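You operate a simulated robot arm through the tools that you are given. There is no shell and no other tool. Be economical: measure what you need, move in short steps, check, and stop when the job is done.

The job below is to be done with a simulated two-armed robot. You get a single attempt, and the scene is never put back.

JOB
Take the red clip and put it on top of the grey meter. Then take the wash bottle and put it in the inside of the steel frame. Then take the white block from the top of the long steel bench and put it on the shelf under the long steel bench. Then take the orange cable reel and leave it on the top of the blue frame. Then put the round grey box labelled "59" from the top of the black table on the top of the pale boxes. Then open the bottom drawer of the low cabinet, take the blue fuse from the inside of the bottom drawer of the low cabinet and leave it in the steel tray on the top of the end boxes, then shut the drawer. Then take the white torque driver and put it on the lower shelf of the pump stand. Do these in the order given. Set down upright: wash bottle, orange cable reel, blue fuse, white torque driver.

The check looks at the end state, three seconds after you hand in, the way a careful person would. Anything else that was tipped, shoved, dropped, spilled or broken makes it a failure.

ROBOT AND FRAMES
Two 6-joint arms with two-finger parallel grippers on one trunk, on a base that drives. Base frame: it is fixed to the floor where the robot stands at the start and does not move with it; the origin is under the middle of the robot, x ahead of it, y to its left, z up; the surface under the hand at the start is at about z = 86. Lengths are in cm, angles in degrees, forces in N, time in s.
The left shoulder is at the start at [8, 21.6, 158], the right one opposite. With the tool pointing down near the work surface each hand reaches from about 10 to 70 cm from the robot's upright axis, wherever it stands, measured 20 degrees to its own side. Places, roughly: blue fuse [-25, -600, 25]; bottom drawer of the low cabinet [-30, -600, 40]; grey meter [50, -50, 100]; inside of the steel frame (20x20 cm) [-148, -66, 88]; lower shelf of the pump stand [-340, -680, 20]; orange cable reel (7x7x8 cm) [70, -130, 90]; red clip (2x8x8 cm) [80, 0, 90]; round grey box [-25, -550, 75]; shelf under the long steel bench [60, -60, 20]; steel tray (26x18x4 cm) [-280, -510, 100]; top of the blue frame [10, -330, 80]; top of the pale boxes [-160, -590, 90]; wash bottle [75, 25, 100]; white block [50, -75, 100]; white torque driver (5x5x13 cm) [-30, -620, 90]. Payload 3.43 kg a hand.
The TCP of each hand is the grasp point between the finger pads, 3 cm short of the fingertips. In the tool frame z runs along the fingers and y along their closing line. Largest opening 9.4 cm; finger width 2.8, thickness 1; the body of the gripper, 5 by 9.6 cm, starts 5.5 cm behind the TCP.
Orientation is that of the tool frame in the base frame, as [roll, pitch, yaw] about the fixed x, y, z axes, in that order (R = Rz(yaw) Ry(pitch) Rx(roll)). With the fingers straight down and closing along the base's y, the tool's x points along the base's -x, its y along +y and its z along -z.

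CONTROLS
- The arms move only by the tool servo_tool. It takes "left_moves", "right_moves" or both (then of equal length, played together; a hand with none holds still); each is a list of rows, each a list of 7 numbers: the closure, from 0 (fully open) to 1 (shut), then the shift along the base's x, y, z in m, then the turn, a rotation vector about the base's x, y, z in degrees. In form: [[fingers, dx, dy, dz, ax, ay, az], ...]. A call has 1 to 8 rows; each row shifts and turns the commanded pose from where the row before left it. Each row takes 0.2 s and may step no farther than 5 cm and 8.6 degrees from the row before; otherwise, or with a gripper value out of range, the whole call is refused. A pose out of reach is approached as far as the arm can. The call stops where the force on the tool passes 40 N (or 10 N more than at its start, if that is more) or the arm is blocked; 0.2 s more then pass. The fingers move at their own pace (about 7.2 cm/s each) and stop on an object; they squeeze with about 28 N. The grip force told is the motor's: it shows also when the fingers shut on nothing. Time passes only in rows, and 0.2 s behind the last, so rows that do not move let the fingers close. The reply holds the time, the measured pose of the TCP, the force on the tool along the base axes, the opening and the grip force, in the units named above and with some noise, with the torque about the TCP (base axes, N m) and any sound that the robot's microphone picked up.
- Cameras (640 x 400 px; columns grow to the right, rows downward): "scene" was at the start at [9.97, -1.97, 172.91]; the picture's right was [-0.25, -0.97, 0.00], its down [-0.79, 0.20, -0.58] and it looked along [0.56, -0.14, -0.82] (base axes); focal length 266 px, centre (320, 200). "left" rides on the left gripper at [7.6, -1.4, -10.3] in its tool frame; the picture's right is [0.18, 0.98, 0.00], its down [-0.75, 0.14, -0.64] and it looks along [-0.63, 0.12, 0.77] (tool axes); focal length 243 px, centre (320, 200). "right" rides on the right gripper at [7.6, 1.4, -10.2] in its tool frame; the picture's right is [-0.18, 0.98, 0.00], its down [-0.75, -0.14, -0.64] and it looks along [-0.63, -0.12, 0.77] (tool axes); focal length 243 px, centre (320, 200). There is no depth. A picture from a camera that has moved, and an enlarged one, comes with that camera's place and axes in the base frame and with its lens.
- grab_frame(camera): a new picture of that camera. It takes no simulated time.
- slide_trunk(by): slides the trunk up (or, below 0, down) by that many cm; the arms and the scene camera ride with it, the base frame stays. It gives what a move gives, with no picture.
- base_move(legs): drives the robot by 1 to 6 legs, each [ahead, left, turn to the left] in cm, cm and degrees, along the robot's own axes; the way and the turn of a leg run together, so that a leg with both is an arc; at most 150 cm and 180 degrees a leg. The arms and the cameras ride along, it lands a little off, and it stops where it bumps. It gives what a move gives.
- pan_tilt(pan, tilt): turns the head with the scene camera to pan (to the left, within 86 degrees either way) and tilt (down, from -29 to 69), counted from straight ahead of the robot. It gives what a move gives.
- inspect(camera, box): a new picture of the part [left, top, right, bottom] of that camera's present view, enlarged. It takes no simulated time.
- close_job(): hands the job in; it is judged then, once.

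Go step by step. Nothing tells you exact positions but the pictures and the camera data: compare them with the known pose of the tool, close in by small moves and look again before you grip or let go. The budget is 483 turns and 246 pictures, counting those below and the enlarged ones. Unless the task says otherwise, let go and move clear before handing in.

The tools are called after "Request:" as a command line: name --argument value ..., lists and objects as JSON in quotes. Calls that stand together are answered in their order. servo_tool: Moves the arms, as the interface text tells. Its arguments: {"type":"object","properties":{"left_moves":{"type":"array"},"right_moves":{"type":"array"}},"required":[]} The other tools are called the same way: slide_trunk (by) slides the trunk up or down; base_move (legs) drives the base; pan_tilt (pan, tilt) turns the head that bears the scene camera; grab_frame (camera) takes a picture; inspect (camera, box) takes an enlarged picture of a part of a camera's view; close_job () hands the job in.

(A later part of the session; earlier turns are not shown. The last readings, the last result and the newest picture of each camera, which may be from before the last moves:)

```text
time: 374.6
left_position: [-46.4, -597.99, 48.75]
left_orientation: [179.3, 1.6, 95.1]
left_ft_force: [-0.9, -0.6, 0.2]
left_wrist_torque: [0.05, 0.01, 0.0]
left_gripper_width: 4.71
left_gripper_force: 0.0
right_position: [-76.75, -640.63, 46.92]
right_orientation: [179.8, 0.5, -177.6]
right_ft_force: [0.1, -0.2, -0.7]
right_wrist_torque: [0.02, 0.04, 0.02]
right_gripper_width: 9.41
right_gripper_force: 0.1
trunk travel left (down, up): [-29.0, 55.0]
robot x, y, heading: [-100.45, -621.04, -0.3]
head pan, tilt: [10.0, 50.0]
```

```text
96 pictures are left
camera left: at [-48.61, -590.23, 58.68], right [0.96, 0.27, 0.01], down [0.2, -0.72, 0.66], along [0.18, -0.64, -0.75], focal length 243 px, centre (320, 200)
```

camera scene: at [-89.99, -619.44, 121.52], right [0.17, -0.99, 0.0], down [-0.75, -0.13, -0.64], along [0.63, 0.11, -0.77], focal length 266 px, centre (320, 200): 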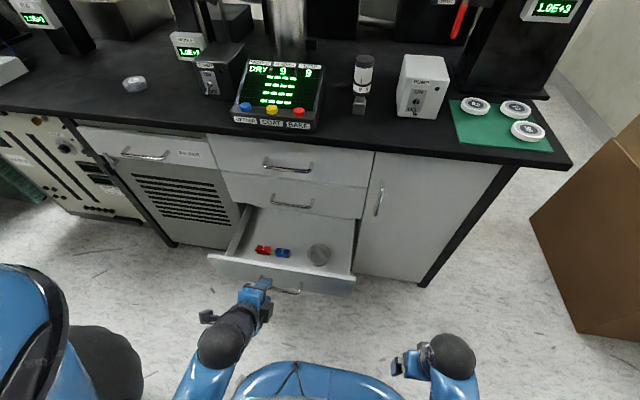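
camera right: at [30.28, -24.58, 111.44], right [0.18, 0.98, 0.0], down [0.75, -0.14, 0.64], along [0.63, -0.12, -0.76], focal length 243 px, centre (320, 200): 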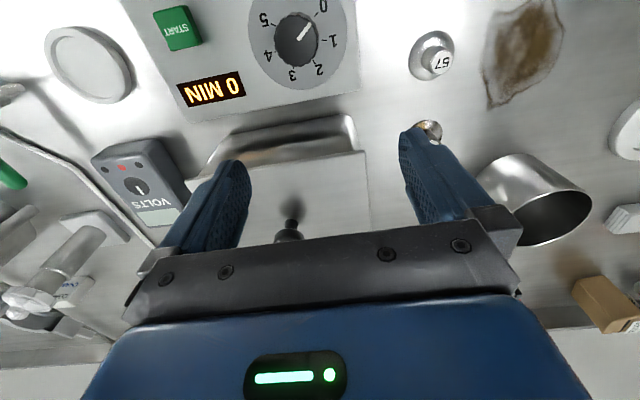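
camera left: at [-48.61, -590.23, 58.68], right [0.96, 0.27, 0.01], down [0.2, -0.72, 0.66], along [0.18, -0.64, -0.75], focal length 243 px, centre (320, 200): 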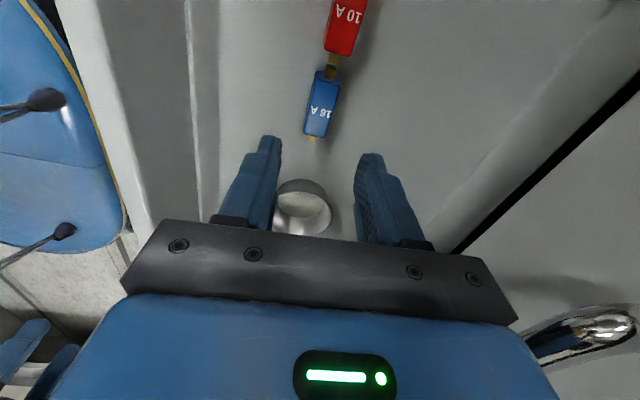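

Request:
servo_tool --left_moves '[[0.5, 0.001, 0.004, 0, 0, 0, 0], [0.5, 0, 0, 0, 0, 0, 0]]'

Request:
slide_trunk --by -8

Request:
grab_frame --camera "left"

```text
time: 375.2
left_position: [-46.24, -597.64, 48.66]
left_orientation: [179.4, 1.5, 95.0]
left_ft_force: [-0.7, -0.3, -0.4]
left_wrist_torque: [0.02, -0.03, 0.0]
left_gripper_width: 4.7
left_gripper_force: 0.1
right_position: [-76.74, -640.56, 46.92]
right_orientation: [179.8, 0.6, -177.6]
right_ft_force: [0.6, 0.6, 0.1]
right_wrist_torque: [0.0, 0.01, 0.0]
right_gripper_width: 9.37
right_gripper_force: 0.0
trunk travel left (down, up): [-29.0, 55.0]
robot x, y, heading: [-100.59, -620.36, -0.1]
head pan, tilt: [10.0, 50.0]
```

```text
time: 376.3
left_position: [-46.23, -597.62, 40.69]
left_orientation: [179.4, 1.4, 95.1]
left_ft_force: [0.1, -0.6, -0.3]
left_wrist_torque: [0.01, -0.01, 0.0]
left_gripper_width: 4.68
left_gripper_force: 0.0
right_position: [-76.79, -640.48, 38.9]
right_orientation: [179.8, 0.6, -177.6]
right_ft_force: [0.1, 0.2, 0.3]
right_wrist_torque: [0.01, -0.04, 0.02]
right_gripper_width: 9.41
right_gripper_force: 0.0
trunk travel left (down, up): [-21.0, 63.0]
robot x, y, heading: [-100.84, -620.74, -0.2]
head pan, tilt: [10.0, 50.0]
```

```text
95 pictures are left
camera left: at [-48.51, -589.87, 50.63], right [0.96, 0.27, 0.01], down [0.2, -0.72, 0.66], along [0.18, -0.64, -0.75], focal length 243 px, centre (320, 200)
```

left: 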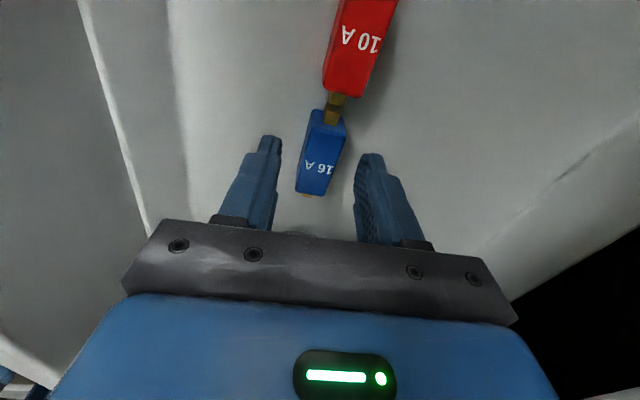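

Request:
servo_tool --left_moves '[[0.5, 0, 0.004, 0, 0, 0, 0], [0.5, 0, 0, 0, 0, 0, 0]]'

Request:
slide_trunk --by -1.2

Request:
slide_trunk --by -0.6

```text
time: 376.9
left_position: [-46.35, -597.16, 40.68]
left_orientation: [179.3, 1.5, 95.1]
left_ft_force: [-0.3, 0.0, -0.5]
left_wrist_torque: [-0.02, 0.01, -0.01]
left_gripper_width: 4.7
left_gripper_force: 0.1
right_position: [-76.7, -640.57, 38.88]
right_orientation: [179.8, 0.5, -177.6]
right_ft_force: [0.0, -0.9, -0.3]
right_wrist_torque: [0.0, -0.02, -0.01]
right_gripper_width: 9.38
right_gripper_force: 0.1
trunk travel left (down, up): [-21.0, 63.0]
robot x, y, heading: [-100.35, -620.67, -0.1]
head pan, tilt: [10.0, 50.0]
```

```text
time: 377.5
left_position: [-46.37, -597.17, 39.5]
left_orientation: [179.4, 1.5, 95.0]
left_ft_force: [-1.2, -0.4, 0.4]
left_wrist_torque: [-0.01, -0.02, 0.01]
left_gripper_width: 4.71
left_gripper_force: 0.1
right_position: [-76.64, -640.55, 37.53]
right_orientation: [179.7, 0.5, -177.6]
right_ft_force: [0.2, 0.6, -0.1]
right_wrist_torque: [0.0, 0.0, 0.01]
right_gripper_width: 9.42
right_gripper_force: 0.2
trunk travel left (down, up): [-19.8, 64.2]
robot x, y, heading: [-101.14, -620.69, -0.2]
head pan, tilt: [10.0, 50.0]
```

```text
time: 378.1
left_position: [-46.31, -597.1, 38.91]
left_orientation: [179.4, 1.5, 95.0]
left_ft_force: [0.0, 0.0, 0.0]
left_wrist_torque: [0.0, 0.0, 0.03]
left_gripper_width: 4.67
left_gripper_force: 0.1
right_position: [-76.79, -640.52, 37.04]
right_orientation: [179.8, 0.5, -177.6]
right_ft_force: [0.3, -0.4, 0.0]
right_wrist_torque: [-0.02, 0.01, 0.02]
right_gripper_width: 9.37
right_gripper_force: 0.0
trunk travel left (down, up): [-19.2, 64.8]
robot x, y, heading: [-100.41, -620.65, -0.2]
head pan, tilt: [10.0, 50.0]
```

Request:
servo_tool --left_moves '[[0.7, 0, 0, 0, 0, 0, 0], [1, 0, 0, 0, 0, 0, 0], [1, 0, 0, 0, 0, 0, 0], [1, 0, 0, 0, 0, 0, 0]]'

Request:
slide_trunk --by 12

Request:
grab_frame --camera "left"

```text
time: 379.1
left_position: [-46.25, -597.18, 38.97]
left_orientation: [179.4, 1.6, 95.0]
left_ft_force: [-0.1, 0.2, 0.6]
left_wrist_torque: [0.02, 0.03, 0.0]
left_gripper_width: 2.11
left_gripper_force: 28.1
right_position: [-76.88, -640.66, 37.05]
right_orientation: [179.8, 0.4, -177.6]
right_ft_force: [0.2, 0.8, -0.1]
right_wrist_torque: [0.02, -0.01, 0.0]
right_gripper_width: 9.41
right_gripper_force: 0.0
trunk travel left (down, up): [-19.2, 64.8]
robot x, y, heading: [-100.52, -620.71, -0.4]
head pan, tilt: [10.0, 50.0]
```

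```text
time: 380.6
left_position: [-46.38, -597.14, 50.84]
left_orientation: [179.4, 1.5, 95.0]
left_ft_force: [-0.3, -1.1, -0.8]
left_wrist_torque: [0.03, -0.03, 0.01]
left_gripper_width: 2.12
left_gripper_force: 27.7
right_position: [-76.67, -640.58, 48.97]
right_orientation: [179.8, 0.5, -177.6]
right_ft_force: [0.4, 0.2, 0.4]
right_wrist_torque: [-0.01, -0.04, -0.04]
right_gripper_width: 9.42
right_gripper_force: 0.1
trunk travel left (down, up): [-31.2, 52.8]
robot x, y, heading: [-100.43, -620.36, -0.3]
head pan, tilt: [10.0, 50.0]
```

```text
94 pictures are left
camera left: at [-48.51, -589.39, 60.87], right [0.96, 0.27, 0.01], down [0.2, -0.72, 0.66], along [0.18, -0.64, -0.75], focal length 243 px, centre (320, 200)
```

left: 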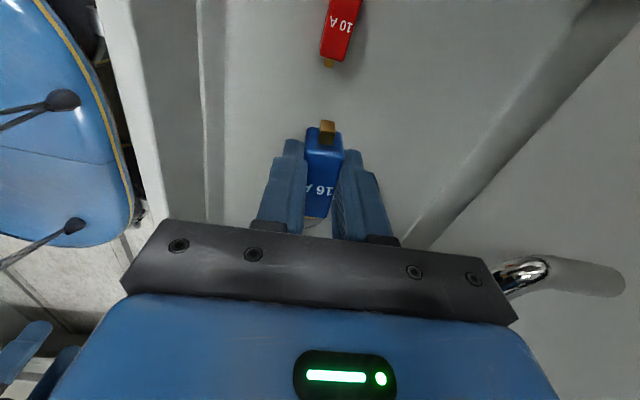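

The fuse is held label-up. Raise a little over the drawer front, pull back, then raise fully and leave for the tray.

Request:
slide_trunk --by 10

Request:
servo_tool --left_moves '[[1, -0.04, 0, 0, 0, 0, 0], [1, -0.04, 0, 0, 0, 0, 0], [1, -0.04, 0, -0.01, 0, 0, 0], [1, -0.03, 0, -0.01, 0, 0, 0]]'

```text
time: 381.9
left_position: [-46.36, -597.19, 60.83]
left_orientation: [179.3, 1.5, 95.0]
left_ft_force: [0.2, -0.1, -0.8]
left_wrist_torque: [-0.02, -0.02, 0.01]
left_gripper_width: 2.09
left_gripper_force: 27.8
right_position: [-76.78, -640.59, 59.0]
right_orientation: [179.8, 0.4, -177.6]
right_ft_force: [0.1, -0.2, 0.5]
right_wrist_torque: [0.01, 0.0, 0.0]
right_gripper_width: 9.43
right_gripper_force: 0.0
trunk travel left (down, up): [-41.2, 42.8]
robot x, y, heading: [-100.57, -620.72, 0.2]
head pan, tilt: [10.0, 50.0]
```

```text
time: 382.9
left_position: [-61.5, -596.91, 59.08]
left_orientation: [179.3, 1.5, 95.0]
left_ft_force: [0.2, 0.4, -0.4]
left_wrist_torque: [0.02, 0.0, -0.01]
left_gripper_width: 2.09
left_gripper_force: 28.0
right_position: [-76.79, -640.65, 59.03]
right_orientation: [179.8, 0.6, -177.7]
right_ft_force: [-0.4, 0.6, -0.2]
right_wrist_torque: [0.0, 0.02, -0.01]
right_gripper_width: 9.38
right_gripper_force: 0.1
trunk travel left (down, up): [-41.2, 42.8]
robot x, y, heading: [-100.54, -620.48, -0.3]
head pan, tilt: [10.0, 50.0]
```

Request:
slide_trunk --by 40

Request:
base_move --legs '[[-6, -70, 0]]'

Request:
base_move --legs '[[-6, 0, -179]]'

```text
time: 386.7
left_position: [-61.37, -596.91, 98.92]
left_orientation: [179.5, 1.5, 95.1]
left_ft_force: [0.3, -0.9, 0.3]
left_wrist_torque: [-0.01, 0.01, 0.0]
left_gripper_width: 2.07
left_gripper_force: 27.8
right_position: [-76.77, -640.67, 99.08]
right_orientation: [179.8, 0.5, -177.6]
right_ft_force: [-0.4, -0.1, 0.4]
right_wrist_torque: [0.01, 0.02, 0.01]
right_gripper_width: 9.41
right_gripper_force: 0.0
trunk travel left (down, up): [-81.2, 2.8]
robot x, y, heading: [-100.47, -620.51, -0.2]
head pan, tilt: [10.0, 50.0]
```

```text
time: 390.6
left_position: [-67.69, -666.79, 98.93]
left_orientation: [179.3, 1.6, 94.3]
left_ft_force: [-0.8, 0.0, -0.2]
left_wrist_torque: [-0.02, 0.02, -0.03]
left_gripper_width: 2.1
left_gripper_force: 27.3
right_position: [-83.62, -710.03, 99.07]
right_orientation: [179.9, 0.5, -178.2]
right_ft_force: [0.7, -0.2, -0.2]
right_wrist_torque: [0.03, 0.04, 0.03]
right_gripper_width: 9.39
right_gripper_force: 0.1
trunk travel left (down, up): [-81.2, 2.8]
robot x, y, heading: [-107.4, -690.1, -1.0]
head pan, tilt: [10.0, 50.0]
```

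```text
time: 398.1
left_position: [-144.09, -713.33, 99.08]
left_orientation: [179.3, 1.5, -79.7]
left_ft_force: [-0.5, -0.6, 0.3]
left_wrist_torque: [-0.01, 0.02, -0.04]
left_gripper_width: 2.09
left_gripper_force: 27.3
right_position: [-132.97, -668.48, 99.03]
right_orientation: [179.8, 0.5, 7.7]
right_ft_force: [0.2, -0.3, 0.3]
right_wrist_torque: [-0.01, 0.02, 0.0]
right_gripper_width: 9.41
right_gripper_force: 0.1
trunk travel left (down, up): [-81.2, 2.8]
robot x, y, heading: [-107.46, -686.32, -174.6]
head pan, tilt: [10.0, 50.0]
```

Request:
base_move --legs '[[0, 0, -5.4], [70, 4, 0]]'

Request:
base_move --legs '[[60, 0, 0]]'

Request:
pan_tilt --pan -40 --tilt 40

Request:
grab_frame --camera "scene"

```text
time: 402.4
left_position: [-217.15, -713.06, 99.0]
left_orientation: [179.3, 1.5, -85.6]
left_ft_force: [0.3, 0.3, -0.2]
left_wrist_torque: [-0.02, 0.02, 0.01]
left_gripper_width: 2.12
left_gripper_force: 28.1
right_position: [-201.47, -669.44, 99.03]
right_orientation: [179.9, 0.6, 2.0]
right_ft_force: [-0.4, 0.3, -0.4]
right_wrist_torque: [0.02, 0.03, 0.0]
right_gripper_width: 9.4
right_gripper_force: 0.0
trunk travel left (down, up): [-81.2, 2.8]
robot x, y, heading: [-178.23, -690.09, 179.5]
head pan, tilt: [10.0, 50.0]
```

```text
time: 405.8
left_position: [-276.67, -712.75, 99.08]
left_orientation: [179.3, 1.5, -85.0]
left_ft_force: [0.4, -0.2, -0.6]
left_wrist_torque: [0.0, 0.03, 0.0]
left_gripper_width: 2.11
left_gripper_force: 27.4
right_position: [-261.28, -669.16, 99.1]
right_orientation: [179.9, 0.6, 2.4]
right_ft_force: [0.9, 0.4, 0.5]
right_wrist_torque: [-0.01, 0.02, 0.02]
right_gripper_width: 9.42
right_gripper_force: 0.1
trunk travel left (down, up): [-81.2, 2.8]
robot x, y, heading: [-237.97, -689.46, 179.7]
head pan, tilt: [10.0, 50.0]
```

```text
time: 407.0
left_position: [-276.83, -712.65, 98.93]
left_orientation: [179.4, 1.5, -85.1]
left_ft_force: [0.2, 0.4, 0.1]
left_wrist_torque: [-0.01, -0.03, 0.03]
left_gripper_width: 2.1
left_gripper_force: 27.8
right_position: [-261.51, -669.16, 98.97]
right_orientation: [179.8, 0.5, 2.3]
right_ft_force: [1.0, 0.7, -0.1]
right_wrist_torque: [-0.02, 0.02, -0.02]
right_gripper_width: 9.41
right_gripper_force: 0.2
trunk travel left (down, up): [-81.2, 2.8]
robot x, y, heading: [-237.71, -689.58, 179.6]
head pan, tilt: [-40.0, 40.0]
```

```text
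93 pictures are left
camera scene: at [-247.27, -683.87, 175.14], right [0.65, 0.76, 0.0], down [0.49, -0.42, -0.77], along [-0.58, 0.49, -0.64], focal length 266 px, centre (320, 200)
```

scene: 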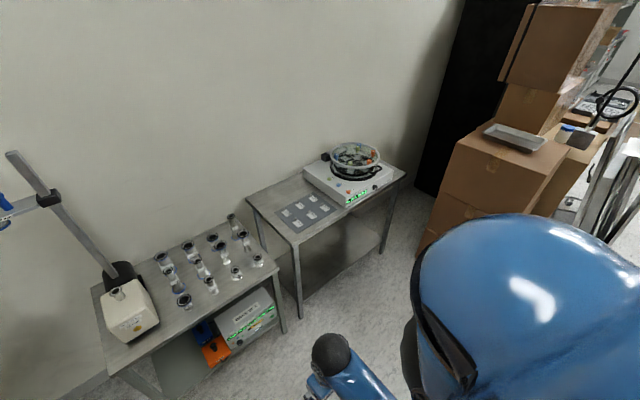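

The tray sits at about [-280, -512], z≈106; I'll go up the corridor and face +y toward its box.

Request:
base_move --legs '[[9, 0, 0], [0, -98, 0]]'

Request:
base_move --legs '[[0, 0, -90]]'

Request:
pan_tilt --pan 10 --tilt 45

Request:
grab_frame --camera "scene"

```text
time: 412.6
left_position: [-285.13, -617.96, 98.82]
left_orientation: [179.4, 1.6, -85.5]
left_ft_force: [-0.1, -0.7, -1.0]
left_wrist_torque: [-0.02, 0.03, 0.01]
left_gripper_width: 2.11
left_gripper_force: 28.0
right_position: [-269.29, -574.46, 99.1]
right_orientation: [179.9, 0.5, 1.8]
right_ft_force: [0.4, 0.3, -1.2]
right_wrist_torque: [0.02, -0.03, 0.03]
right_gripper_width: 9.38
right_gripper_force: 0.0
trunk travel left (down, up): [-81.2, 2.8]
robot x, y, heading: [-246.04, -594.88, 179.3]
head pan, tilt: [-40.0, 40.0]
```

```text
time: 416.9
left_position: [-267.54, -554.51, 98.92]
left_orientation: [179.4, 1.5, -177.5]
left_ft_force: [0.2, 0.8, -0.1]
left_wrist_torque: [0.0, -0.01, 0.02]
left_gripper_width: 2.1
left_gripper_force: 27.8
right_position: [-224.68, -571.85, 98.92]
right_orientation: [179.8, 0.5, -90.3]
right_ft_force: [-0.2, 0.8, 0.2]
right_wrist_torque: [0.01, 0.06, -0.02]
right_gripper_width: 9.42
right_gripper_force: 0.1
trunk travel left (down, up): [-81.2, 2.8]
robot x, y, heading: [-245.63, -594.59, 87.2]
head pan, tilt: [-40.0, 40.0]
```

```text
time: 418.1
left_position: [-267.49, -554.51, 98.97]
left_orientation: [179.4, 1.5, -177.5]
left_ft_force: [0.5, -0.5, -0.3]
left_wrist_torque: [0.01, 0.0, -0.02]
left_gripper_width: 2.11
left_gripper_force: 28.4
right_position: [-224.65, -571.76, 99.05]
right_orientation: [179.7, 0.5, -90.3]
right_ft_force: [0.1, 0.7, 0.3]
right_wrist_torque: [0.02, 0.01, 0.0]
right_gripper_width: 9.42
right_gripper_force: 0.0
trunk travel left (down, up): [-81.2, 2.8]
robot x, y, heading: [-245.92, -595.2, 87.4]
head pan, tilt: [10.0, 45.0]
```

```text
92 pictures are left
camera scene: at [-246.65, -583.71, 174.42], right [0.99, 0.12, 0.0], down [0.09, -0.7, -0.71], along [-0.09, 0.7, -0.71], focal length 266 px, centre (320, 200)
```

scene: 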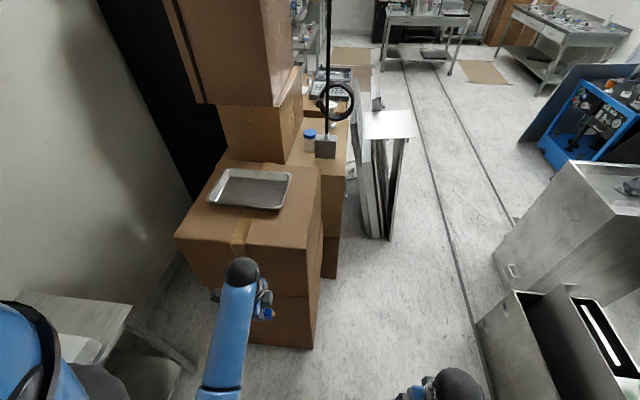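

The box top is at z≈103.6 and the tray spans x -294…-267, y -524…-503. I back off a little, extend the hand forward to gain height, then drive in over the rim.

Request:
base_move --legs '[[-12, 8, 2.6]]'

Request:
slide_trunk --by 2.8

Request:
servo_tool --left_moves '[[1, 0, 0.03, 0.015, 0, 0, 0], [1, 0, 0.03, 0.015, 0, 0, 0], [1, 0, 0.03, 0.015, 0, 0, 0], [1, 0, 0.03, 0.015, 0, 0, 0], [1, 0, 0.03, 0.015, 0, 0, 0], [1, 0, 0.03, 0.015, 0, 0, 0], [1, 0, 0.03, 0.015, 0, 0, 0], [1, 0, 0.03, 0.01, 0, 0, 0]]'

```text
time: 419.5
left_position: [-277.63, -566.9, 98.88]
left_orientation: [179.4, 1.4, -174.9]
left_ft_force: [0.1, 0.5, -0.6]
left_wrist_torque: [-0.01, 0.01, -0.02]
left_gripper_width: 2.08
left_gripper_force: 27.1
right_position: [-233.92, -582.15, 98.91]
right_orientation: [179.8, 0.4, -87.6]
right_ft_force: [0.7, 0.8, 0.4]
right_wrist_torque: [-0.02, -0.01, 0.02]
right_gripper_width: 9.39
right_gripper_force: 0.0
trunk travel left (down, up): [-81.2, 2.8]
robot x, y, heading: [-254.08, -606.66, 89.8]
head pan, tilt: [10.0, 45.0]
```

```text
time: 420.2
left_position: [-277.73, -567.1, 101.71]
left_orientation: [179.4, 1.6, -175.0]
left_ft_force: [0.4, 0.7, -0.5]
left_wrist_torque: [0.02, -0.03, 0.0]
left_gripper_width: 2.14
left_gripper_force: 28.5
right_position: [-234.21, -582.46, 101.74]
right_orientation: [179.8, 0.5, -87.5]
right_ft_force: [0.2, -0.2, -0.4]
right_wrist_torque: [-0.02, -0.02, -0.03]
right_gripper_width: 9.41
right_gripper_force: 0.1
trunk travel left (down, up): [-84.0, 0.0]
robot x, y, heading: [-254.19, -606.19, 89.7]
head pan, tilt: [10.0, 45.0]
```

```text
time: 422.0
left_position: [-277.49, -542.81, 112.32]
left_orientation: [179.5, 1.5, -174.9]
left_ft_force: [0.0, -0.2, 0.0]
left_wrist_torque: [-0.03, -0.02, -0.04]
left_gripper_width: 2.09
left_gripper_force: 27.7
left hand out of reach, approached as far as the arm can: row 3, 4
right_position: [-234.05, -582.27, 101.72]
right_orientation: [179.8, 0.4, -87.6]
right_ft_force: [-1.1, 0.4, 0.6]
right_wrist_torque: [0.0, 0.01, 0.04]
right_gripper_width: 9.4
right_gripper_force: 0.2
trunk travel left (down, up): [-84.0, 0.0]
robot x, y, heading: [-254.43, -606.11, 90.1]
head pan, tilt: [10.0, 45.0]
```

Request:
servo_tool --left_moves '[[1, 0, 0.025, 0.015, 0, 0, 0], [1, 0, 0.025, 0.01, 0, 0, 0], [1, 0, 0, 0, 0, 0, 0]]'

Request:
base_move --legs '[[14, 3, 0]]'

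Request:
grab_frame --camera "left"

Request:
inspect --camera "scene" --box '[140, 120, 380, 300]'

```text
time: 422.8
left_position: [-277.79, -537.9, 114.86]
left_orientation: [179.3, 1.6, -175.0]
left_ft_force: [-0.2, 0.4, -0.2]
left_wrist_torque: [-0.02, -0.02, -0.01]
left_gripper_width: 2.12
left_gripper_force: 27.6
right_position: [-234.22, -582.49, 101.83]
right_orientation: [179.8, 0.6, -87.6]
right_ft_force: [0.4, 0.9, -0.8]
right_wrist_torque: [0.0, 0.0, -0.01]
right_gripper_width: 9.4
right_gripper_force: 0.1
trunk travel left (down, up): [-84.0, 0.0]
robot x, y, heading: [-254.21, -605.93, 90.0]
head pan, tilt: [10.0, 45.0]
```

```text
time: 424.2
left_position: [-280.64, -524.27, 115.13]
left_orientation: [179.2, 1.5, -175.0]
left_ft_force: [-0.2, -0.3, -0.5]
left_wrist_torque: [0.03, -0.01, 0.02]
left_gripper_width: 2.11
left_gripper_force: 27.8
right_position: [-236.95, -568.62, 101.89]
right_orientation: [179.8, 0.7, -87.5]
right_ft_force: [-0.2, -0.8, -0.4]
right_wrist_torque: [-0.01, 0.0, 0.02]
right_gripper_width: 9.42
right_gripper_force: 0.0
trunk travel left (down, up): [-84.0, 0.0]
robot x, y, heading: [-256.9, -592.09, 90.1]
head pan, tilt: [10.0, 45.0]
```

```text
91 pictures are left
camera left: at [-288.37, -526.47, 125.15], right [-0.27, 0.96, 0.01], down [0.72, 0.2, 0.66], along [0.64, 0.19, -0.75], focal length 243 px, centre (320, 200)
```

left: 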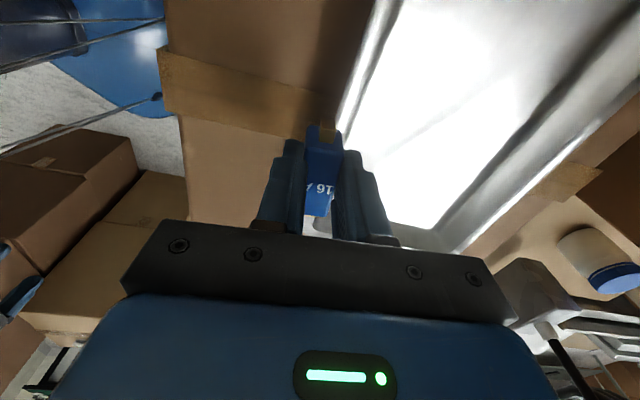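

```text
2.22 times, centred on (260, 210) of scene
camera zoom: at [-258.37, -581.73, 177.27], right [0.99, 0.17, 0.0], down [0.12, -0.69, -0.71], along [-0.12, 0.7, -0.7], focal length 592 px, centre (453, 178)
```

zoom: 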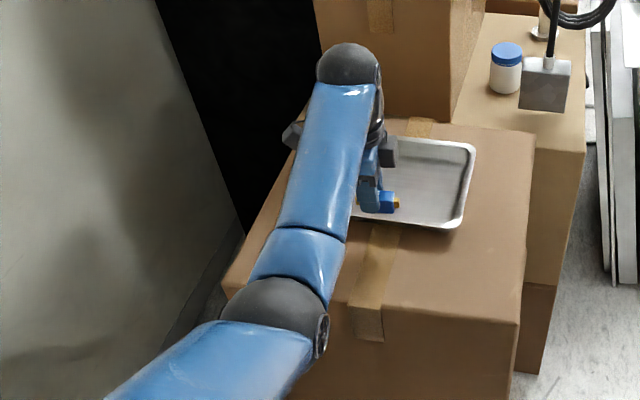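

Request:
base_move --legs '[[10, 0, 0]]'

Request:
grab_frame --camera "left"

Request:
inspect --camera "scene" --box '[140, 120, 380, 300]'

```text
time: 425.3
left_position: [-280.65, -514.78, 115.47]
left_orientation: [179.0, 1.5, -174.8]
left_ft_force: [0.3, -0.1, -0.7]
left_wrist_torque: [0.07, 0.03, -0.01]
left_gripper_width: 2.12
left_gripper_force: 28.0
right_position: [-236.97, -559.25, 102.05]
right_orientation: [179.9, 0.9, -87.5]
right_ft_force: [-0.3, -0.5, 0.4]
right_wrist_torque: [0.03, -0.01, 0.0]
right_gripper_width: 9.4
right_gripper_force: 0.0
trunk travel left (down, up): [-84.0, 0.0]
robot x, y, heading: [-257.7, -582.29, 89.6]
head pan, tilt: [10.0, 45.0]
```

```text
89 pictures are left
camera left: at [-288.42, -517.16, 125.44], right [-0.27, 0.96, 0.01], down [0.72, 0.19, 0.66], along [0.64, 0.19, -0.75], focal length 243 px, centre (320, 200)
```

left: 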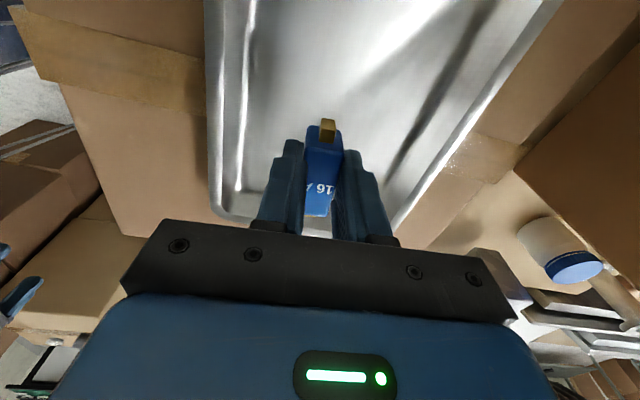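

```text
2.22 times, centred on (260, 210) of scene
camera zoom: at [-258.47, -572.67, 177.32], right [0.99, 0.17, 0.0], down [0.12, -0.69, -0.71], along [-0.12, 0.7, -0.7], focal length 592 px, centre (453, 178)
```

zoom: 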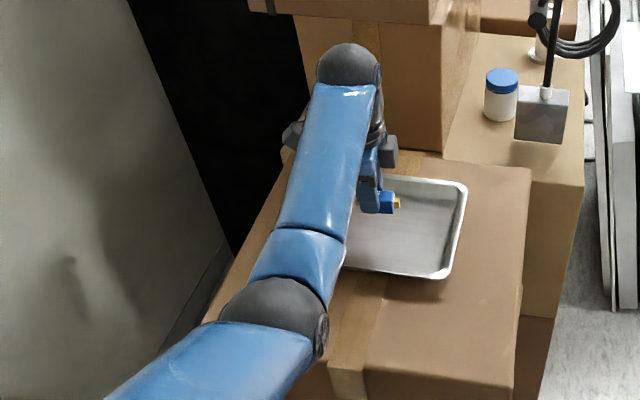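

Centred over the tray. Lowering to contact.

Request:
slide_trunk --by -6

Request:
slide_trunk --by -0.8

Request:
slide_trunk --by -0.6

```text
time: 426.3
left_position: [-280.73, -513.72, 108.68]
left_orientation: [179.5, 1.6, -174.9]
left_ft_force: [-0.4, 0.2, -0.1]
left_wrist_torque: [-0.02, -0.02, 0.01]
left_gripper_width: 2.07
left_gripper_force: 27.8
right_position: [-237.04, -558.22, 95.72]
right_orientation: [179.8, 0.4, -87.5]
right_ft_force: [-1.2, 0.1, -0.5]
right_wrist_torque: [0.0, -0.01, -0.03]
right_gripper_width: 9.39
right_gripper_force: 0.1
trunk travel left (down, up): [-78.0, 6.0]
robot x, y, heading: [-257.3, -582.18, 89.8]
head pan, tilt: [10.0, 45.0]
```

```text
time: 426.9
left_position: [-280.73, -514.13, 108.51]
left_orientation: [179.1, 1.5, -174.9]
left_ft_force: [-2.2, -3.3, 15.0]
left_wrist_torque: [-0.26, -0.06, -0.04]
left_gripper_width: 2.09
left_gripper_force: 27.7
right_position: [-236.89, -558.64, 95.19]
right_orientation: [179.8, 0.7, -87.5]
right_ft_force: [0.4, 0.5, -0.2]
right_wrist_torque: [-0.01, 0.04, 0.01]
right_gripper_width: 9.41
right_gripper_force: 0.1
trunk travel left (down, up): [-77.2, 6.8]
robot x, y, heading: [-257.38, -582.25, 90.0]
head pan, tilt: [10.0, 45.0]
```

```text
time: 427.4
left_position: [-280.65, -514.35, 108.01]
left_orientation: [179.1, 1.5, -174.8]
left_ft_force: [-1.7, 0.0, 26.8]
left_wrist_torque: [-0.25, -0.06, -0.01]
left_gripper_width: 2.1
left_gripper_force: 28.5
right_position: [-236.93, -558.64, 94.43]
right_orientation: [179.8, 0.6, -87.4]
right_ft_force: [0.3, 0.1, 0.9]
right_wrist_torque: [0.0, -0.01, 0.01]
right_gripper_width: 9.42
right_gripper_force: 0.0
trunk travel left (down, up): [-76.6, 7.4]
robot x, y, heading: [-256.73, -582.0, 90.0]
head pan, tilt: [10.0, 45.0]
```

Request:
slide_trunk --by 0.5

Request:
servo_tool --left_moves '[[0.8, 0, 0, 0, 0, 0, 0], [0.6, 0, 0, 0, 0, 0, 0], [0.6, 0, 0, 0, 0, 0, 0]]'

Request:
slide_trunk --by 6.9

Request:
grab_frame --camera "left"

```text
time: 428.0
left_position: [-280.6, -514.33, 107.87]
left_orientation: [179.4, 1.5, -175.0]
left_ft_force: [0.1, -0.2, 7.5]
left_wrist_torque: [-0.06, 0.02, 0.02]
left_gripper_width: 2.11
left_gripper_force: 27.5
right_position: [-237.02, -558.56, 94.92]
right_orientation: [179.7, 0.7, -87.5]
right_ft_force: [-0.4, 0.2, 0.1]
right_wrist_torque: [0.0, 0.01, 0.03]
right_gripper_width: 9.41
right_gripper_force: 0.0
trunk travel left (down, up): [-77.1, 6.9]
robot x, y, heading: [-256.93, -582.01, 89.8]
head pan, tilt: [10.0, 45.0]
```

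```text
time: 428.8
left_position: [-280.71, -514.1, 107.9]
left_orientation: [179.4, 1.5, -174.9]
left_ft_force: [-0.5, 0.1, -0.3]
left_wrist_torque: [0.0, 0.01, -0.02]
left_gripper_width: 3.75
left_gripper_force: 0.2
right_position: [-237.04, -558.46, 94.82]
right_orientation: [179.8, 0.6, -87.4]
right_ft_force: [0.1, -0.7, 0.5]
right_wrist_torque: [0.02, 0.05, 0.03]
right_gripper_width: 9.41
right_gripper_force: 0.1
trunk travel left (down, up): [-77.1, 6.9]
robot x, y, heading: [-257.03, -582.48, 89.9]
head pan, tilt: [10.0, 45.0]
```

```text
time: 429.9
left_position: [-280.63, -514.0, 114.8]
left_orientation: [179.3, 1.4, -174.9]
left_ft_force: [0.4, -0.9, -0.6]
left_wrist_torque: [0.01, 0.0, -0.03]
left_gripper_width: 3.75
left_gripper_force: 0.1
right_position: [-236.99, -558.4, 101.84]
right_orientation: [179.8, 0.5, -87.5]
right_ft_force: [0.4, -0.2, 0.1]
right_wrist_torque: [-0.03, -0.03, 0.0]
right_gripper_width: 9.4
right_gripper_force: 0.1
trunk travel left (down, up): [-84.0, 0.0]
robot x, y, heading: [-256.94, -581.83, 89.6]
head pan, tilt: [10.0, 45.0]
```

```text
87 pictures are left
camera left: at [-288.43, -516.21, 124.87], right [-0.27, 0.96, 0.01], down [0.72, 0.2, 0.66], along [0.64, 0.18, -0.75], focal length 243 px, centre (320, 200)
```

left: 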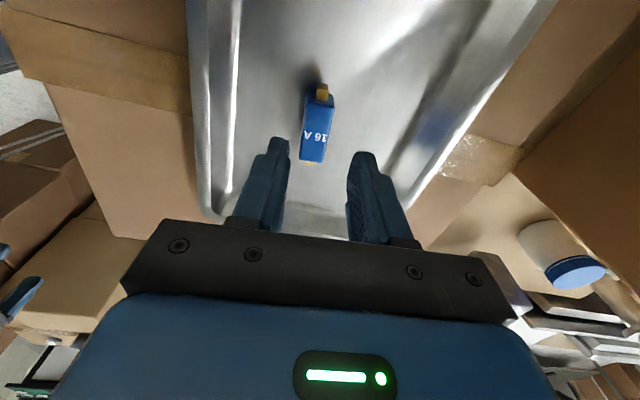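

The fuse lies flat in the tray. Back out, tuck the hand, and return to shut the drawer.

Request:
base_move --legs '[[-24, -10, 0]]'

Request:
servo_tool --left_moves '[[0.6, 0, -0.04, -0.02, 0, 0, 0], [0.6, 0, -0.04, -0.02, 0, 0, 0], [0.6, 0, -0.04, -0.02, 0, 0, 0], [0.6, 0, -0.04, -0.02, 0, 0, 0], [0.6, 0, -0.04, -0.02, 0, 0, 0], [0.6, 0, -0.03, -0.02, 0, 0, 0], [0.6, 0, -0.02, 0, 0, 0, 0]]'

Request:
base_move --legs '[[0, 0, 90]]'

```text
time: 431.7
left_position: [-271.78, -538.07, 114.61]
left_orientation: [179.6, 1.6, -174.3]
left_ft_force: [0.2, 0.6, 0.5]
left_wrist_torque: [-0.03, -0.02, 0.0]
left_gripper_width: 3.79
left_gripper_force: 0.1
right_position: [-227.59, -582.04, 101.69]
right_orientation: [179.9, 0.3, -86.9]
right_ft_force: [0.2, 0.0, -1.2]
right_wrist_torque: [-0.05, 0.0, -0.02]
right_gripper_width: 9.43
right_gripper_force: 0.0
trunk travel left (down, up): [-84.0, 0.0]
robot x, y, heading: [-247.05, -606.41, 90.5]
head pan, tilt: [10.0, 45.0]
```

```text
time: 433.3
left_position: [-271.47, -563.49, 102.99]
left_orientation: [179.5, 1.5, -174.2]
left_ft_force: [-0.2, 0.0, 0.0]
left_wrist_torque: [-0.02, -0.02, -0.02]
left_gripper_width: 3.78
left_gripper_force: 0.0
right_position: [-227.58, -582.43, 101.75]
right_orientation: [179.9, 0.6, -86.9]
right_ft_force: [-0.5, -0.5, -0.3]
right_wrist_torque: [0.0, -0.02, 0.03]
right_gripper_width: 9.43
right_gripper_force: 0.0
trunk travel left (down, up): [-84.0, 0.0]
robot x, y, heading: [-247.23, -606.71, 90.6]
head pan, tilt: [10.0, 45.0]
```

```text
time: 437.6
left_position: [-289.67, -631.37, 103.08]
left_orientation: [179.5, 1.5, -83.4]
left_ft_force: [-0.4, -0.1, 1.3]
left_wrist_torque: [0.0, -0.02, 0.01]
left_gripper_width: 3.76
left_gripper_force: 0.1
right_position: [-271.5, -587.05, 101.8]
right_orientation: [179.9, 0.5, 4.0]
right_ft_force: [-0.2, 0.7, 0.0]
right_wrist_torque: [0.05, 0.02, 0.0]
right_gripper_width: 9.42
right_gripper_force: 0.1
trunk travel left (down, up): [-84.0, 0.0]
robot x, y, heading: [-247.43, -606.02, -178.5]
head pan, tilt: [10.0, 45.0]
```

Request:
base_move --legs '[[0, 0, -1.5], [-4, 83, 0]]'

Request:
base_move --legs '[[-65, 0, 0], [-68, 0, 0]]'

Request:
base_move --legs '[[0, 0, 180]]'

```text
time: 442.4
left_position: [-286.43, -712.86, 103.02]
left_orientation: [179.5, 1.4, -84.8]
left_ft_force: [0.0, -0.1, -0.5]
left_wrist_torque: [0.01, -0.01, -0.01]
left_gripper_width: 3.76
left_gripper_force: 0.0
right_position: [-267.12, -669.04, 101.7]
right_orientation: [179.8, 0.5, 2.6]
right_ft_force: [0.0, 1.1, 0.7]
right_wrist_torque: [-0.04, 0.0, -0.05]
right_gripper_width: 9.41
right_gripper_force: 0.0
trunk travel left (down, up): [-84.0, 0.0]
robot x, y, heading: [-243.5, -689.03, 180.2]
head pan, tilt: [10.0, 45.0]
```

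```text
time: 449.4
left_position: [-152.63, -712.67, 102.82]
left_orientation: [179.5, 1.5, -86.2]
left_ft_force: [1.0, 0.4, 0.2]
left_wrist_torque: [-0.04, -0.02, -0.03]
left_gripper_width: 3.76
left_gripper_force: 0.1
right_position: [-132.26, -669.42, 101.78]
right_orientation: [179.8, 0.4, 1.1]
right_ft_force: [0.0, 0.0, 0.9]
right_wrist_torque: [-0.03, -0.03, -0.05]
right_gripper_width: 9.4
right_gripper_force: 0.0
trunk travel left (down, up): [-84.0, 0.0]
robot x, y, heading: [-109.1, -689.91, 178.5]
head pan, tilt: [10.0, 45.0]
```

```text
time: 457.3
left_position: [-66.92, -664.01, 103.03]
left_orientation: [179.3, 1.5, 98.0]
left_ft_force: [-0.8, -0.3, -0.1]
left_wrist_torque: [0.03, 0.0, 0.01]
left_gripper_width: 3.75
left_gripper_force: 0.0
right_position: [-84.03, -708.6, 101.71]
right_orientation: [179.8, 0.5, -174.5]
right_ft_force: [0.0, -0.2, 0.6]
right_wrist_torque: [0.02, 0.0, -0.02]
right_gripper_width: 9.41
right_gripper_force: 0.1
trunk travel left (down, up): [-84.0, 0.0]
robot x, y, heading: [-108.54, -690.37, 2.8]
head pan, tilt: [10.0, 45.0]
```

Request:
base_move --legs '[[0, 0, -2.8], [4, 68, 0]]'

Request:
servo_tool --left_moves '[[1, -0.03, 0, -0.01, 0, 0, 0], [1, -0.03, 0, -0.01, 0, 0, 0], [1, -0.02, 0, 0, 0, 0, 0]]'

Request:
slide_trunk --by -36

Request:
pan_tilt --pan 10 --tilt 55

Request:
grab_frame --camera "scene"

```text
time: 461.4
left_position: [-61.57, -600.38, 103.07]
left_orientation: [179.3, 1.4, 95.0]
left_ft_force: [-0.2, -0.3, 0.7]
left_wrist_torque: [0.0, -0.01, -0.03]
left_gripper_width: 3.77
left_gripper_force: 0.0
right_position: [-80.96, -644.22, 101.81]
right_orientation: [179.9, 0.5, -177.4]
right_ft_force: [-0.2, -0.6, -0.2]
right_wrist_torque: [0.04, 0.0, -0.02]
right_gripper_width: 9.39
right_gripper_force: 0.1
trunk travel left (down, up): [-84.0, 0.0]
robot x, y, heading: [-104.79, -624.04, -0.2]
head pan, tilt: [10.0, 45.0]
```

```text
time: 462.2
left_position: [-69.63, -600.02, 101.18]
left_orientation: [179.3, 1.5, 95.0]
left_ft_force: [-0.4, -0.8, -0.2]
left_wrist_torque: [0.0, 0.0, 0.0]
left_gripper_width: 0.0
left_gripper_force: 28.1
right_position: [-81.02, -644.11, 101.89]
right_orientation: [179.7, 0.6, -177.6]
right_ft_force: [0.1, 0.4, -0.3]
right_wrist_torque: [0.04, -0.01, 0.0]
right_gripper_width: 9.38
right_gripper_force: 0.0
trunk travel left (down, up): [-84.0, 0.0]
robot x, y, heading: [-105.04, -624.01, -0.1]
head pan, tilt: [10.0, 45.0]
```

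```text
time: 465.7
left_position: [-69.5, -600.05, 65.13]
left_orientation: [179.4, 1.5, 95.1]
left_ft_force: [0.1, -0.3, 0.8]
left_wrist_torque: [0.02, 0.01, 0.02]
left_gripper_width: 0.0
left_gripper_force: 28.5
right_position: [-80.93, -644.12, 65.76]
right_orientation: [179.9, 0.5, -177.6]
right_ft_force: [0.3, 0.3, 0.4]
right_wrist_torque: [-0.01, 0.01, 0.01]
right_gripper_width: 9.39
right_gripper_force: 0.0
trunk travel left (down, up): [-48.0, 36.0]
robot x, y, heading: [-104.81, -624.07, -0.4]
head pan, tilt: [10.0, 45.0]
```

```text
time: 466.4
left_position: [-69.56, -600.11, 65.04]
left_orientation: [179.4, 1.5, 95.0]
left_ft_force: [0.7, -0.1, 0.6]
left_wrist_torque: [0.01, 0.0, -0.02]
left_gripper_width: 0.0
left_gripper_force: 27.7
right_position: [-80.95, -644.01, 65.83]
right_orientation: [179.9, 0.5, -177.4]
right_ft_force: [-0.1, -0.6, 0.2]
right_wrist_torque: [0.0, 0.04, 0.0]
right_gripper_width: 9.41
right_gripper_force: 0.0
trunk travel left (down, up): [-48.0, 36.0]
robot x, y, heading: [-104.71, -624.35, -0.2]
head pan, tilt: [10.0, 55.0]
```

```text
86 pictures are left
camera scene: at [-94.64, -622.99, 139.88], right [0.17, -0.99, 0.0], down [-0.81, -0.14, -0.57], along [0.57, 0.1, -0.82], focal length 266 px, centre (320, 200)
```

scene: 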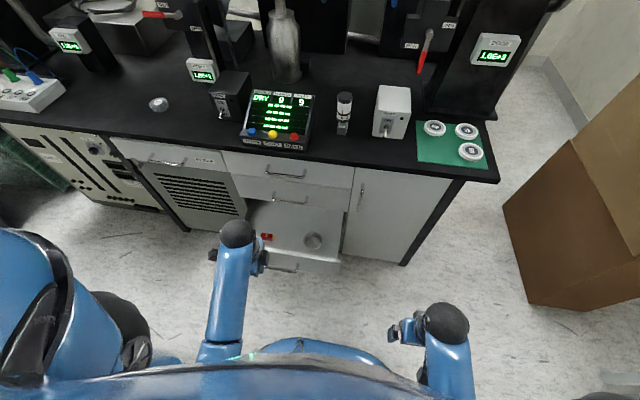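

I'll push the drawer shut with closed fingertips beside the handle (y≈-613), hand tilted ~60° so it clears the upper handles. First turn the hand.

Request:
servo_tool --left_moves '[[1, 0, -0.015, 0, 0, 0, 8.5], [1, 0, -0.015, 0, 0, 0, 8.5], [1, 0, -0.015, 0, 0, 0, 8.5], [1, 0, -0.015, 0, 0, 0, 8.5], [1, 0, -0.015, 0, 0, 0, 8.5], [1, 0, -0.015, 0, 0, 0, 8.5], [1, 0, -0.015, 0, 0, 0, 8.5], [1, 0, -0.015, 0, 0, 0, 8.5]]'

Request:
servo_tool --left_moves '[[1, 0, -0.005, 0, 0, 0, 8.5], [1, 0, -0.005, 0, 0, -8.5, 8], [1, 0, 0, 0, 0, -8.5, 0], [1, 0, 0, 0, 0, -8.5, 0], [1, 0, 0, 0, 0, -8.5, 0], [1, 0, 0, 0, 0, -8.5, 0], [1, 0, 0, 0, 0, -8.5, 0], [1, 0, 0, 0, 0, -8.5, 0]]'

```text
time: 468.2
left_position: [-69.47, -612.02, 64.81]
left_orientation: [179.5, 1.4, 163.1]
left_ft_force: [0.4, 0.7, 0.4]
left_wrist_torque: [0.0, 0.02, -0.03]
left_gripper_width: 0.0
left_gripper_force: 27.9
right_position: [-80.95, -644.02, 65.81]
right_orientation: [179.8, 0.5, -177.5]
right_ft_force: [0.1, 0.1, 0.2]
right_wrist_torque: [-0.01, 0.01, 0.0]
right_gripper_width: 9.41
right_gripper_force: 0.2
trunk travel left (down, up): [-48.0, 36.0]
robot x, y, heading: [-104.72, -624.29, -0.1]
head pan, tilt: [10.0, 55.0]
```

```text
refused: row 2 steps farther than a row can; nothing moved
```

Request:
servo_tool --left_moves '[[1, 0, -0.005, 0, 0, 0, 8.4], [1, 0, -0.005, 0, 0, 0, 8.4], [1, 0, 0, 0.005, 0, -8.5, 0], [1, 0, 0, 0.005, 0, -8.5, 0], [1, 0, 0, 0.005, 0, -8.5, 0], [1, 0, 0, 0.005, 0, -8.5, 0], [1, 0, 0, 0.005, 0, -8.5, 0], [1, 0, 0, 0.005, 0, -8.5, 0]]'

Request:
servo_tool --left_moves '[[1, 0, 0, 0, 0, -8.5, 0], [1, 0, 0, 0, 0, 0, 0]]'

Request:
slide_trunk --by -24

Request:
grab_frame --camera "scene"

```text
time: 470.0
left_position: [-69.42, -612.91, 68.04]
left_orientation: [179.4, 52.7, 179.8]
left_ft_force: [0.5, 0.3, -0.8]
left_wrist_torque: [0.01, 0.01, 0.01]
left_gripper_width: 0.0
left_gripper_force: 27.9
right_position: [-80.91, -643.91, 65.82]
right_orientation: [180.0, 0.5, -177.5]
right_ft_force: [-0.1, -0.4, 1.2]
right_wrist_torque: [-0.01, 0.01, 0.0]
right_gripper_width: 9.42
right_gripper_force: 0.1
trunk travel left (down, up): [-48.0, 36.0]
robot x, y, heading: [-104.3, -624.31, -0.2]
head pan, tilt: [10.0, 55.0]
```

```text
time: 470.6
left_position: [-69.58, -613.03, 68.02]
left_orientation: [179.2, 61.1, 179.6]
left_ft_force: [-0.6, 0.4, -1.1]
left_wrist_torque: [0.03, 0.04, 0.02]
left_gripper_width: 0.01
left_gripper_force: 27.6
right_position: [-81.06, -644.2, 65.82]
right_orientation: [179.8, 0.5, -177.5]
right_ft_force: [0.9, 0.2, 0.0]
right_wrist_torque: [-0.02, 0.0, 0.01]
right_gripper_width: 9.41
right_gripper_force: 0.1
trunk travel left (down, up): [-48.0, 36.0]
robot x, y, heading: [-105.0, -624.1, -0.2]
head pan, tilt: [10.0, 55.0]
```

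```text
time: 473.1
left_position: [-69.53, -613.03, 43.97]
left_orientation: [179.1, 60.9, 179.6]
left_ft_force: [-0.2, -0.5, 1.3]
left_wrist_torque: [0.03, 0.02, -0.02]
left_gripper_width: 0.0
left_gripper_force: 27.9
right_position: [-80.99, -644.11, 41.78]
right_orientation: [179.9, 0.5, -177.5]
right_ft_force: [0.5, -0.6, -0.3]
right_wrist_torque: [0.01, -0.01, -0.01]
right_gripper_width: 9.42
right_gripper_force: 0.0
trunk travel left (down, up): [-24.0, 60.0]
robot x, y, heading: [-104.43, -624.08, -0.1]
head pan, tilt: [10.0, 55.0]
```

```text
85 pictures are left
camera scene: at [-94.65, -622.99, 115.88], right [0.17, -0.99, 0.0], down [-0.81, -0.14, -0.57], along [0.57, 0.1, -0.82], focal length 266 px, centre (320, 200)
```

scene: 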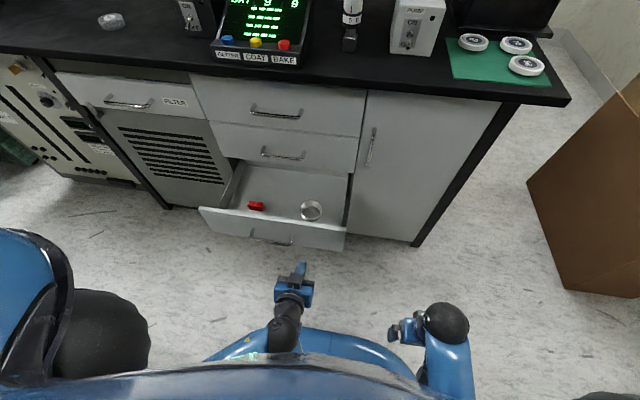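

Request:
servo_tool --left_moves '[[1, 0.03, 0, -0.01, 0, 0, 0], [1, 0.03, 0, -0.005, 0, 0, 0], [1, 0.03, 0, 0, 0, 0, 0], [1, 0.03, 0, 0, 0, 0, 0], [1, 0.03, 0, 0, 0, 0, 0], [1, 0.03, 0, 0, 0, 0, 0]]'

Request:
inspect --camera "scene" --box '[160, 60, 400, 280]'

```text
time: 474.5
left_position: [-51.44, -613.05, 42.26]
left_orientation: [179.0, 61.0, 179.7]
left_ft_force: [0.5, -0.2, -0.8]
left_wrist_torque: [0.01, 0.0, 0.0]
left_gripper_width: 0.0
left_gripper_force: 28.1
right_position: [-80.98, -644.1, 41.87]
right_orientation: [179.7, 0.4, -177.5]
right_ft_force: [0.4, 0.3, 0.5]
right_wrist_torque: [-0.02, 0.01, -0.01]
right_gripper_width: 9.39
right_gripper_force: 0.1
trunk travel left (down, up): [-24.0, 60.0]
robot x, y, heading: [-104.55, -624.44, -0.1]
head pan, tilt: [10.0, 55.0]
```

```text
1.82 times, centred on (280, 170) of scene
camera zoom: at [-94.59, -623.01, 115.87], right [0.17, -0.99, 0.0], down [-0.81, -0.14, -0.57], along [0.56, 0.1, -0.82], focal length 484 px, centre (393, 254)
```

zoom: 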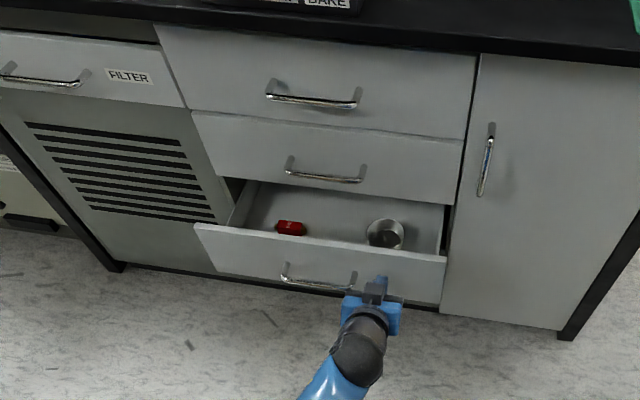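

Pushing it smoothly. Continue to the closed position.

Request:
servo_tool --left_moves '[[1, 0.025, 0, 0, 0, 0, 0], [1, 0.025, 0, 0, 0, 0, 0], [1, 0.025, 0, 0, 0, 0, 0], [1, 0.02, 0, 0, 0, 0, 0], [1, 0.015, 0, 0, 0, 0, 0], [1, 0.01, 0, 0, 0, 0, 0]]'

Request:
inspect --camera "scene" --box '[160, 60, 400, 280]'

```text
time: 475.9
left_position: [-39.62, -613.14, 42.6]
left_orientation: [179.1, 61.0, 179.7]
left_ft_force: [-0.4, -0.2, 0.3]
left_wrist_torque: [0.0, -0.01, 0.02]
left_gripper_width: 0.0
left_gripper_force: 27.8
right_position: [-80.97, -644.06, 41.83]
right_orientation: [179.8, 0.5, -177.5]
right_ft_force: [-0.5, 0.4, 0.3]
right_wrist_torque: [-0.01, -0.03, 0.0]
right_gripper_width: 9.4
right_gripper_force: 0.1
trunk travel left (down, up): [-24.0, 60.0]
robot x, y, heading: [-104.86, -623.98, -0.2]
head pan, tilt: [10.0, 55.0]
```

```text
1.82 times, centred on (280, 170) of scene
camera zoom: at [-94.62, -623.0, 115.87], right [0.17, -0.99, 0.0], down [-0.81, -0.14, -0.57], along [0.56, 0.1, -0.82], focal length 484 px, centre (393, 254)
```

zoom: 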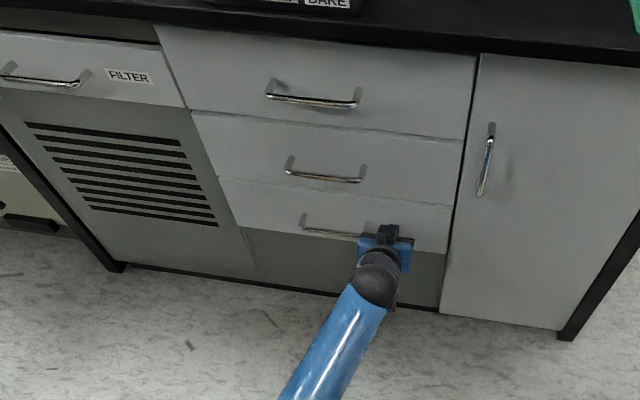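

Request:
servo_tool --left_moves '[[1, 0.01, 0, 0, 0, 0, 0], [1, 0.01, 0, 0, 0, 0, 0], [1, 0, 0, 0, 0, 0, 0]]'

```text
time: 476.3
left_position: [-38.99, -613.17, 42.64]
left_orientation: [179.1, 61.0, 179.7]
left_ft_force: [-11.1, -0.8, 4.8]
left_wrist_torque: [0.0, -0.15, -0.04]
left_gripper_width: 0.02
left_gripper_force: 28.0
right_position: [-80.93, -644.1, 41.67]
right_orientation: [179.9, 0.6, -177.5]
right_ft_force: [0.0, 0.4, -0.5]
right_wrist_torque: [-0.03, 0.05, -0.03]
right_gripper_width: 9.43
right_gripper_force: 0.0
trunk travel left (down, up): [-24.0, 60.0]
robot x, y, heading: [-104.57, -624.03, 0.2]
head pan, tilt: [10.0, 55.0]
stopped in row 1 (left hand): the force on the tool passed its limit at 47 N (the readings are from after the stop); the commanded pose is now the measured one
```

The drawer is fully shut. Withdraw, raise, and look at the torque driver.

Request:
servo_tool --left_moves '[[1, -0.045, 0, 0, 0, 0, 0], [1, -0.045, 0, 0, 0, 0, 0], [1, -0.045, 0, 0, 0, 0, 0], [1, -0.045, 0, 0, 0, 0, 0], [1, -0.045, 0, 0, 0, 0, 0], [1, -0.045, 0, 0, 0, 0, 0], [1, -0.03, 0, 0.01, 0, 0, 0]]'

Request:
slide_trunk --by 36

Request:
slide_trunk --by 24

Request:
inspect --camera "scene" --box '[270, 100, 430, 200]'

```text
time: 477.9
left_position: [-69.0, -613.01, 43.62]
left_orientation: [179.4, 61.1, 179.8]
left_ft_force: [-0.3, 0.8, -0.2]
left_wrist_torque: [0.0, -0.01, -0.06]
left_gripper_width: 0.0
left_gripper_force: 27.4
right_position: [-80.91, -644.02, 41.69]
right_orientation: [179.8, 0.5, -177.5]
right_ft_force: [0.1, 0.1, 0.9]
right_wrist_torque: [0.05, -0.04, 0.02]
right_gripper_width: 9.38
right_gripper_force: 0.0
trunk travel left (down, up): [-24.0, 60.0]
robot x, y, heading: [-105.02, -624.08, 0.1]
head pan, tilt: [10.0, 55.0]
```

```text
time: 481.4
left_position: [-69.01, -613.01, 79.7]
left_orientation: [179.1, 60.9, 179.7]
left_ft_force: [0.0, 1.2, -0.2]
left_wrist_torque: [0.03, 0.03, -0.02]
left_gripper_width: 0.0
left_gripper_force: 28.1
right_position: [-81.0, -644.16, 77.87]
right_orientation: [179.9, 0.5, -177.6]
right_ft_force: [0.4, -0.7, 0.1]
right_wrist_torque: [-0.01, 0.02, -0.01]
right_gripper_width: 9.4
right_gripper_force: 0.0
trunk travel left (down, up): [-60.0, 24.0]
robot x, y, heading: [-104.58, -624.45, -0.1]
head pan, tilt: [10.0, 55.0]
```

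```text
time: 483.9
left_position: [-68.97, -612.96, 103.64]
left_orientation: [179.0, 60.9, 179.7]
left_ft_force: [-0.2, 0.1, 0.6]
left_wrist_torque: [-0.01, 0.0, -0.02]
left_gripper_width: 0.0
left_gripper_force: 27.8
right_position: [-80.92, -644.13, 101.82]
right_orientation: [179.9, 0.3, -177.6]
right_ft_force: [-0.7, -0.4, -0.3]
right_wrist_torque: [-0.02, -0.01, 0.03]
right_gripper_width: 9.41
right_gripper_force: 0.1
trunk travel left (down, up): [-84.0, 0.0]
robot x, y, heading: [-104.76, -623.86, -0.2]
head pan, tilt: [10.0, 55.0]
```

```text
4.00 times, centred on (350, 150) of scene
camera zoom: at [-94.65, -622.99, 175.87], right [0.17, -0.99, 0.0], down [-0.81, -0.14, -0.57], along [0.56, 0.1, -0.82], focal length 1065 px, centre (200, 400)
```

zoom: 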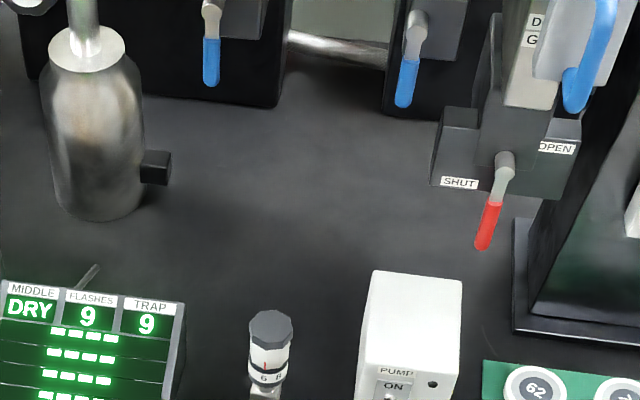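

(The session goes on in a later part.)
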